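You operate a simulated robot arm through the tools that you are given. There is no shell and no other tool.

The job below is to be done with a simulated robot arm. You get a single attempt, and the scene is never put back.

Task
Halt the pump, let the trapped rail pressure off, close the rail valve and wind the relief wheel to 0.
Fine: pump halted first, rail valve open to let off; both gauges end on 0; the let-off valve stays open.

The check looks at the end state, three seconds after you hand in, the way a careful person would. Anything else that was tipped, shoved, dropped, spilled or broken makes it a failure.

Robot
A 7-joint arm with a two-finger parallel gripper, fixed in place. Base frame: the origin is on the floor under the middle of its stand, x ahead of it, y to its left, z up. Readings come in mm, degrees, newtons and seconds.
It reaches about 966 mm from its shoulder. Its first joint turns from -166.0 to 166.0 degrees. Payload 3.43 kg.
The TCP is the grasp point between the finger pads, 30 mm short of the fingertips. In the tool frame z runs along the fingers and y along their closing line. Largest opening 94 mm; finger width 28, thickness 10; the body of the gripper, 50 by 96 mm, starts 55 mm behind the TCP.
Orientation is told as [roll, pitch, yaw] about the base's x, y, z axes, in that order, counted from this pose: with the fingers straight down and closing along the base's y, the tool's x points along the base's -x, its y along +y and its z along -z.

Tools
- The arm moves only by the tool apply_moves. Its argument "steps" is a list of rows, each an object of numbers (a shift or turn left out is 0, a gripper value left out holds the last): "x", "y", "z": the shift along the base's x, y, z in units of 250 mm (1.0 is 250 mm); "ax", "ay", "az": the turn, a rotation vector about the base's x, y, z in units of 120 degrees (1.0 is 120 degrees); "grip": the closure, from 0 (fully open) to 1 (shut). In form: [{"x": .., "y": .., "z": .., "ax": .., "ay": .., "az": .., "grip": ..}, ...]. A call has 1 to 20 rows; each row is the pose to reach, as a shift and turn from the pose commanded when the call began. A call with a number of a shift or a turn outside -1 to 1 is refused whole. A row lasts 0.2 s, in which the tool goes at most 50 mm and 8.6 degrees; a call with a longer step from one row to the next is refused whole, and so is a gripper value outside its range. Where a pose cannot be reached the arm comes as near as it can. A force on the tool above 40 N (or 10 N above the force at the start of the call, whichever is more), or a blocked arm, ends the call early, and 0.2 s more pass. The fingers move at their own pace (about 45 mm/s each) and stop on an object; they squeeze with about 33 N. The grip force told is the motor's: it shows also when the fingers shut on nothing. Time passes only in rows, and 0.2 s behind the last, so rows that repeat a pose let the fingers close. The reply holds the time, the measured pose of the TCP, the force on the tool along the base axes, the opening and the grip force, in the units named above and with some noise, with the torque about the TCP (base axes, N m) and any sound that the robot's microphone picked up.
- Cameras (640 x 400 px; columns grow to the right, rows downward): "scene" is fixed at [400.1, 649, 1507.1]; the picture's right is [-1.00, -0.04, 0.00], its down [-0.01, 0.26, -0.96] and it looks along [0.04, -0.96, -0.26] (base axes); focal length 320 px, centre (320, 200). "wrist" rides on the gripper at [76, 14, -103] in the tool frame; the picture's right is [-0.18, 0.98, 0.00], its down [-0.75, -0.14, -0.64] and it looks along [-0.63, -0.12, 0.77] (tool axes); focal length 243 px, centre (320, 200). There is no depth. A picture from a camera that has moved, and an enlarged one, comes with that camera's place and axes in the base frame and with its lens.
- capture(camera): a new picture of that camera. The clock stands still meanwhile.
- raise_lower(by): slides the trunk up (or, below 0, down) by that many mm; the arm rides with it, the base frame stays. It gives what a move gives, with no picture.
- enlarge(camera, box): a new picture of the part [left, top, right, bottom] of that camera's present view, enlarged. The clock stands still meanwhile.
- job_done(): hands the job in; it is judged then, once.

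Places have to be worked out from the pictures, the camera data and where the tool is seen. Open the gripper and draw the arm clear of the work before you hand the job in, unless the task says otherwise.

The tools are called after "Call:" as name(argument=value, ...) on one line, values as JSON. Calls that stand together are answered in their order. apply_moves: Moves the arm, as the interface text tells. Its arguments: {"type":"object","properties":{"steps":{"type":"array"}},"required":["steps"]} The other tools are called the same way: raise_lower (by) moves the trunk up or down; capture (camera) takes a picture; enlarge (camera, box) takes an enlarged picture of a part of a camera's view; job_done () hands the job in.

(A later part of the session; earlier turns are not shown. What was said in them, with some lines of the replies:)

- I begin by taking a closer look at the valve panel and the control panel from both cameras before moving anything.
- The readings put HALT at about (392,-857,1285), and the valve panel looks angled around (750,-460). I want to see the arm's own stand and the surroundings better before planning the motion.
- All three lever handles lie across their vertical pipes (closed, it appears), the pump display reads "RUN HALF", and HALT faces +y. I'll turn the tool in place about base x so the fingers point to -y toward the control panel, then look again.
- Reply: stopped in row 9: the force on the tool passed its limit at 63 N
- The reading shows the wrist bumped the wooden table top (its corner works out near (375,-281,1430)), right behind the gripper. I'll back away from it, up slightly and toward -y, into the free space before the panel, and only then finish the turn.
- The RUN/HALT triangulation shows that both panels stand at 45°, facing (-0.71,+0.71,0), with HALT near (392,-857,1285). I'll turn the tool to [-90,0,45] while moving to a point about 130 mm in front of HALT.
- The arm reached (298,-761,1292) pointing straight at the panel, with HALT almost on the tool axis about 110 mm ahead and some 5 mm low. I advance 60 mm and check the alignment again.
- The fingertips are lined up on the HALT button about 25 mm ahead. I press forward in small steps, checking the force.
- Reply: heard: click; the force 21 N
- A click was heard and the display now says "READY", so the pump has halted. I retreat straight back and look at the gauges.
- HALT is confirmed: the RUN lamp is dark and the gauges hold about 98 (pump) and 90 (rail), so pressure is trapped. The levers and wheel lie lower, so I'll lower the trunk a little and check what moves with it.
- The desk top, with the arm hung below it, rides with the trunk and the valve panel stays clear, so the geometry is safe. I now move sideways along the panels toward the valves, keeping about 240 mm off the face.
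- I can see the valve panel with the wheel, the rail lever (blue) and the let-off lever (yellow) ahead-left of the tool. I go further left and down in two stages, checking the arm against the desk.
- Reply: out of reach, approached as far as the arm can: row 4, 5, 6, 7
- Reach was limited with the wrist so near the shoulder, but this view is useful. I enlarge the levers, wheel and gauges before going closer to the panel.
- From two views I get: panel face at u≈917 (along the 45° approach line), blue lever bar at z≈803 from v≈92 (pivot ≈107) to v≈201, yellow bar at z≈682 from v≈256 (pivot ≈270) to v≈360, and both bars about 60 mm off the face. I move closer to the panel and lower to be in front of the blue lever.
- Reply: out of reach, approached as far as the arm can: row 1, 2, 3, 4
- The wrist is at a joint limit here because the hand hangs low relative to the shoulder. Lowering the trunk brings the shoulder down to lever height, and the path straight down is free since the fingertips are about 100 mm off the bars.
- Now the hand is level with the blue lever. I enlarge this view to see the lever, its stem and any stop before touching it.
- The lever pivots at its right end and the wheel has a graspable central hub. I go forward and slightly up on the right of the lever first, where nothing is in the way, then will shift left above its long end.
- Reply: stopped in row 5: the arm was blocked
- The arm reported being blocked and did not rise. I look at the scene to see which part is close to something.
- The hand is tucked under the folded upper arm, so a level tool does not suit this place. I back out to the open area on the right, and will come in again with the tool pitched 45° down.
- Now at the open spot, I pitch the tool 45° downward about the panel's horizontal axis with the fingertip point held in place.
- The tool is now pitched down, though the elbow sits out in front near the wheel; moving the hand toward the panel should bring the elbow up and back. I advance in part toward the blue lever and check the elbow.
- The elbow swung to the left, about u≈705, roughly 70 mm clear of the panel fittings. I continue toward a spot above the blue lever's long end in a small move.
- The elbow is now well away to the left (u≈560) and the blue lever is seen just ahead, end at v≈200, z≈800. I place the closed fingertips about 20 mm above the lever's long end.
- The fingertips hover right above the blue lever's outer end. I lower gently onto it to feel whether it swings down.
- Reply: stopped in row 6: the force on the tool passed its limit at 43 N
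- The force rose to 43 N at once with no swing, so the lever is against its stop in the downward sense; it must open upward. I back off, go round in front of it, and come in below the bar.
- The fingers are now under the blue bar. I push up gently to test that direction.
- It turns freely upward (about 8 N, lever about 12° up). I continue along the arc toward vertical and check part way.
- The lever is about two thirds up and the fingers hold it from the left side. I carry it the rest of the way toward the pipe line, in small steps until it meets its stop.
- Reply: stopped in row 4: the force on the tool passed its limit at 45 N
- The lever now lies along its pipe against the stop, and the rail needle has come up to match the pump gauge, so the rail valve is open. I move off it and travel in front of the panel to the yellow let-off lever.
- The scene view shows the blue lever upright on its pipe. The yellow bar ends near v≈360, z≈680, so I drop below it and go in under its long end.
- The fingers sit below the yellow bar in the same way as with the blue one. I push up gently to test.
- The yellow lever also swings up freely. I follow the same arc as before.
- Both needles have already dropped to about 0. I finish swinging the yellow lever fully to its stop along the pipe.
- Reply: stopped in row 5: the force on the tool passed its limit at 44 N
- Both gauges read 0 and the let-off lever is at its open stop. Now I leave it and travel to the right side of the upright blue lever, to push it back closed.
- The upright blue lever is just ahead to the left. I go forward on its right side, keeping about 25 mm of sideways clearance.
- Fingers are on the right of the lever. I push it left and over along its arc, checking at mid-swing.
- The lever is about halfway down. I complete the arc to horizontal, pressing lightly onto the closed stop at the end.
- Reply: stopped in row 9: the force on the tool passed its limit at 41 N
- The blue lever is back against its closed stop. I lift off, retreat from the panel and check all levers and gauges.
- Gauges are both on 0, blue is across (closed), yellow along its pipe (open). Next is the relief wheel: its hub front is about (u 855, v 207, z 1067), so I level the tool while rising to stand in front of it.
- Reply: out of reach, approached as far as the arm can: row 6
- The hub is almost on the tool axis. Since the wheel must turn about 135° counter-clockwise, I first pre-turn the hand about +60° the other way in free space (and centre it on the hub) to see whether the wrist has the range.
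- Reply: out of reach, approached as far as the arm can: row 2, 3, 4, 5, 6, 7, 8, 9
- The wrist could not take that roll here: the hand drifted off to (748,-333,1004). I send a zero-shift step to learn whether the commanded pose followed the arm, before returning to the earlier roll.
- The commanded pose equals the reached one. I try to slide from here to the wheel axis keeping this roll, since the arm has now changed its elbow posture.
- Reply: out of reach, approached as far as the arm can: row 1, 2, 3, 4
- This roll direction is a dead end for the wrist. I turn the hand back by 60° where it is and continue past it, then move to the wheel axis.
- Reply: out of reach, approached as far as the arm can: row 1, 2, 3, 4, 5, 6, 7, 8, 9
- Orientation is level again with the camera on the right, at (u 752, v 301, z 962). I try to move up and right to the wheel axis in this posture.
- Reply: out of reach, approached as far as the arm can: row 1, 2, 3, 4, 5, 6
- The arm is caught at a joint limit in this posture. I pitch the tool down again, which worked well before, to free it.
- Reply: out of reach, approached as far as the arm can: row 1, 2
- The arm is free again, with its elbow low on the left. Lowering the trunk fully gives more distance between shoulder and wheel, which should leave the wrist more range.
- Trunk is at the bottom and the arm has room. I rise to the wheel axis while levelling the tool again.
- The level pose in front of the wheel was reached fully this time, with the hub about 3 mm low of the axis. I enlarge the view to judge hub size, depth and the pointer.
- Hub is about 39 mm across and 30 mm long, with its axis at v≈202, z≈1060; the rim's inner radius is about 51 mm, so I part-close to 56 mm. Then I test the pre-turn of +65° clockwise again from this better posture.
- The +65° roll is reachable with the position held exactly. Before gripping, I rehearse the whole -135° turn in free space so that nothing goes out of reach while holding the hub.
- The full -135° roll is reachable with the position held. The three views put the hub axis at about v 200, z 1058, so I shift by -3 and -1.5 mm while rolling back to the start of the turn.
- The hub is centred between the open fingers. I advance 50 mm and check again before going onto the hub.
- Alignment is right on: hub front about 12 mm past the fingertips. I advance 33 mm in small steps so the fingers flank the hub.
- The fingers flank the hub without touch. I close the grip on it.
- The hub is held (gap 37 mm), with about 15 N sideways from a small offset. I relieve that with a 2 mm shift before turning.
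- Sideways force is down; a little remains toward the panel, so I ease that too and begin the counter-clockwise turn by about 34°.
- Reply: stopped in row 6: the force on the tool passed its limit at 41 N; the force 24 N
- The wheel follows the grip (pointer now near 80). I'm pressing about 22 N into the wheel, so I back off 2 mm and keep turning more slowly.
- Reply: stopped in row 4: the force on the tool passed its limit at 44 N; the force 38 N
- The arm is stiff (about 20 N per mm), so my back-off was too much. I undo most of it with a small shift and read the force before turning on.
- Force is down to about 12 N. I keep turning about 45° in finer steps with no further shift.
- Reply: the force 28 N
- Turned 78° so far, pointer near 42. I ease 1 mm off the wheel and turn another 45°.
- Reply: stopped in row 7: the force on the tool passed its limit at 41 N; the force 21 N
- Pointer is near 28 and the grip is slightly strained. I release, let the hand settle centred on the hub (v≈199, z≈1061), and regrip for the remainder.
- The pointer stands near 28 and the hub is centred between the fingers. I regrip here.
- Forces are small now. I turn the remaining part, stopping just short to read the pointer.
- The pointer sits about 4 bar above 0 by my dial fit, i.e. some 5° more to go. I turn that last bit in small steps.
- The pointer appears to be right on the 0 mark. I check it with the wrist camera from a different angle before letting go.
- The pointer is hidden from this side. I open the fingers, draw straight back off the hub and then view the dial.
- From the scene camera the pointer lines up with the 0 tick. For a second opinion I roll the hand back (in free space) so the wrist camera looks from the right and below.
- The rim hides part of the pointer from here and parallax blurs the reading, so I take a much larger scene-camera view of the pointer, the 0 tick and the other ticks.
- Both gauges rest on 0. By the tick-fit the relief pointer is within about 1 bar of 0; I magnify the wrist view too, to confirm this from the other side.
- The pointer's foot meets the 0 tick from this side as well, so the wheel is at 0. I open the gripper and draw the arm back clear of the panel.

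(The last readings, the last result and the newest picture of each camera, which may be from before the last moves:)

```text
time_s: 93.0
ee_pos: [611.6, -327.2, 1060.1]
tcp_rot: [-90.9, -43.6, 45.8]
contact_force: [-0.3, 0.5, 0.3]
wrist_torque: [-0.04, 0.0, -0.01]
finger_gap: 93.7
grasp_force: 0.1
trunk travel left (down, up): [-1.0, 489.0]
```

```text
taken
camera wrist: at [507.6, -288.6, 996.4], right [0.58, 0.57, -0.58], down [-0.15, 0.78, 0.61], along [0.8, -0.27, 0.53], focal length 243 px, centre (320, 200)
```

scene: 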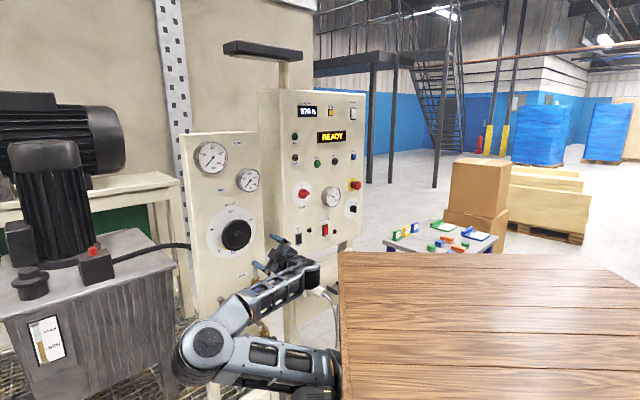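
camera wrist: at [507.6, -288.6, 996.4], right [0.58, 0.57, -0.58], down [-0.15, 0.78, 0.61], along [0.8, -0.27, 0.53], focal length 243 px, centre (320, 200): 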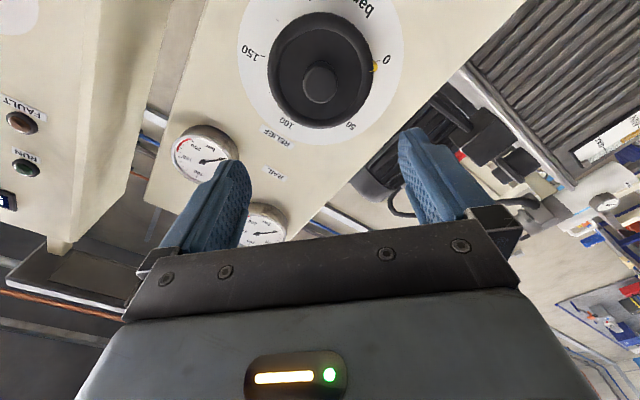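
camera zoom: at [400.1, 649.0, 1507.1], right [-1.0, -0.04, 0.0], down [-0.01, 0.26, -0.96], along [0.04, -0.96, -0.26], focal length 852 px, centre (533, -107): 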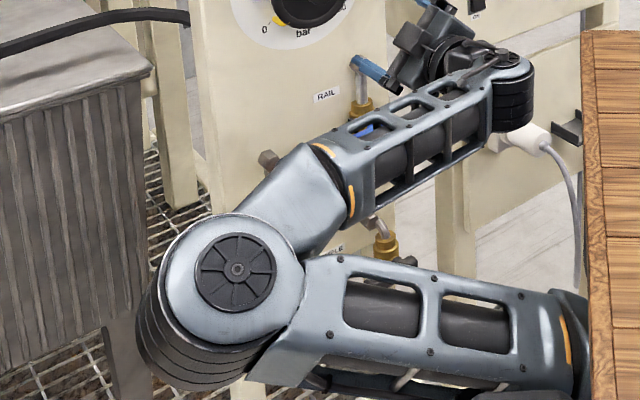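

The arm hides the levers from the scene camera. I raise the trunk 250 mm (the region above was occupied by it at the start) so that I can check the final lever states.

Call:
raise_lower(by=250)

Call:
capture(camera="scene")

Call:
enlarge(camera="scene", box=[180, 240, 300, 390])

Call:
enlarge(camera="scene", box=[180, 120, 300, 270])

```text
time_s: 95.5
ee_pos: [613.0, -327.7, 1309.1]
tcp_rot: [-90.9, -43.6, 45.7]
contact_force: [-0.1, -0.4, -0.1]
wrist_torque: [-0.04, 0.0, -0.02]
finger_gap: 93.9
grasp_force: 0.1
trunk travel left (down, up): [-251.0, 239.0]
```

```text
taken
```

scene: 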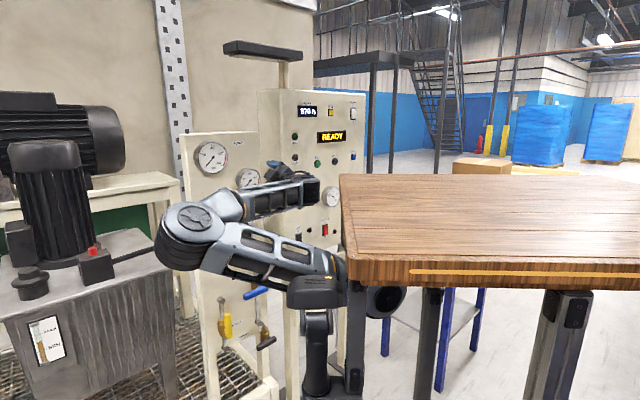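

```text
2.67 times, centred on (240, 315) of scene
camera zoom: at [400.1, 649.0, 1507.1], right [-1.0, -0.04, 0.0], down [-0.01, 0.26, -0.96], along [0.04, -0.96, -0.26], focal length 852 px, centre (533, -107)
```

zoom: 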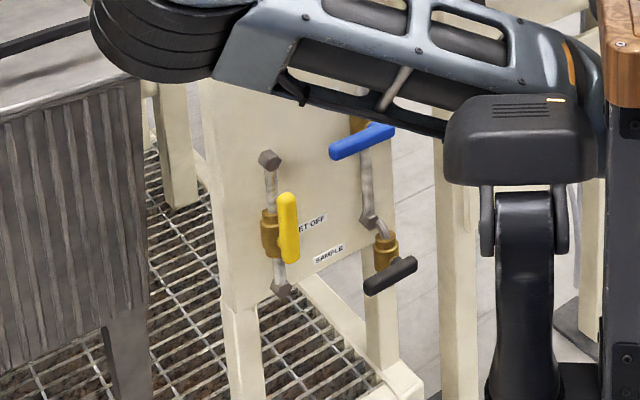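

```text
2.67 times, centred on (240, 195) of scene
camera zoom: at [400.1, 649.0, 1507.1], right [-1.0, -0.04, 0.0], down [-0.01, 0.26, -0.96], along [0.04, -0.96, -0.26], focal length 852 px, centre (533, 213)
```

zoom: 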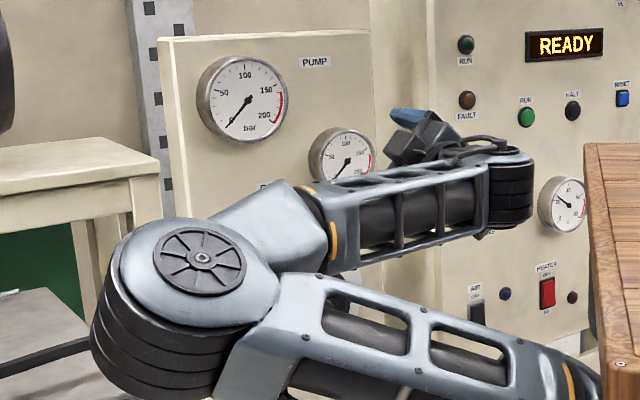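

Everything checks: display READY with the RUN lamp off, both gauges on 0, blue rail lever across its pipe (closed), yellow let-off lever along its pipe (open), sample untouched, relief pointer on 0. The gripper is open and the arm stands about 220 mm clear of the panel, so I hand the job in.

Call:
job_done()

```text
The job is handed in.
```

The pump is halted, the rail pressure is let off, the rail valve is closed, and the relief wheel is wound to 0. The job is handed in, and I don't have the check's result.

- **Pump:** I pressed HALT first. The display changed to READY and the RUN lamp went out.
- **Let-off:** I opened the rail valve, then the let-off valve, and both gauges dropped to 0. The let-off valve stays open, with its lever along the pipe against its stop.
- **Rail valve:** I closed it again after the gauges reached 0. Its lever is back across the pipe against its stop.
- **Relief wheel:** I turned it about 135° in two grips. The pointer reads 0, within about 1 bar by my measurement.
- **Contact to know about:** early on the wrist bumped the robot's own wooden table top (63 N) while I was turning the tool. I saw nothing displaced. I also pressed the rail lever against its closed stop (43 N) before finding that it opens upward.

The sample valve and the panel's other controls were not touched. The gripper is open, and the arm stands well clear of the panel.
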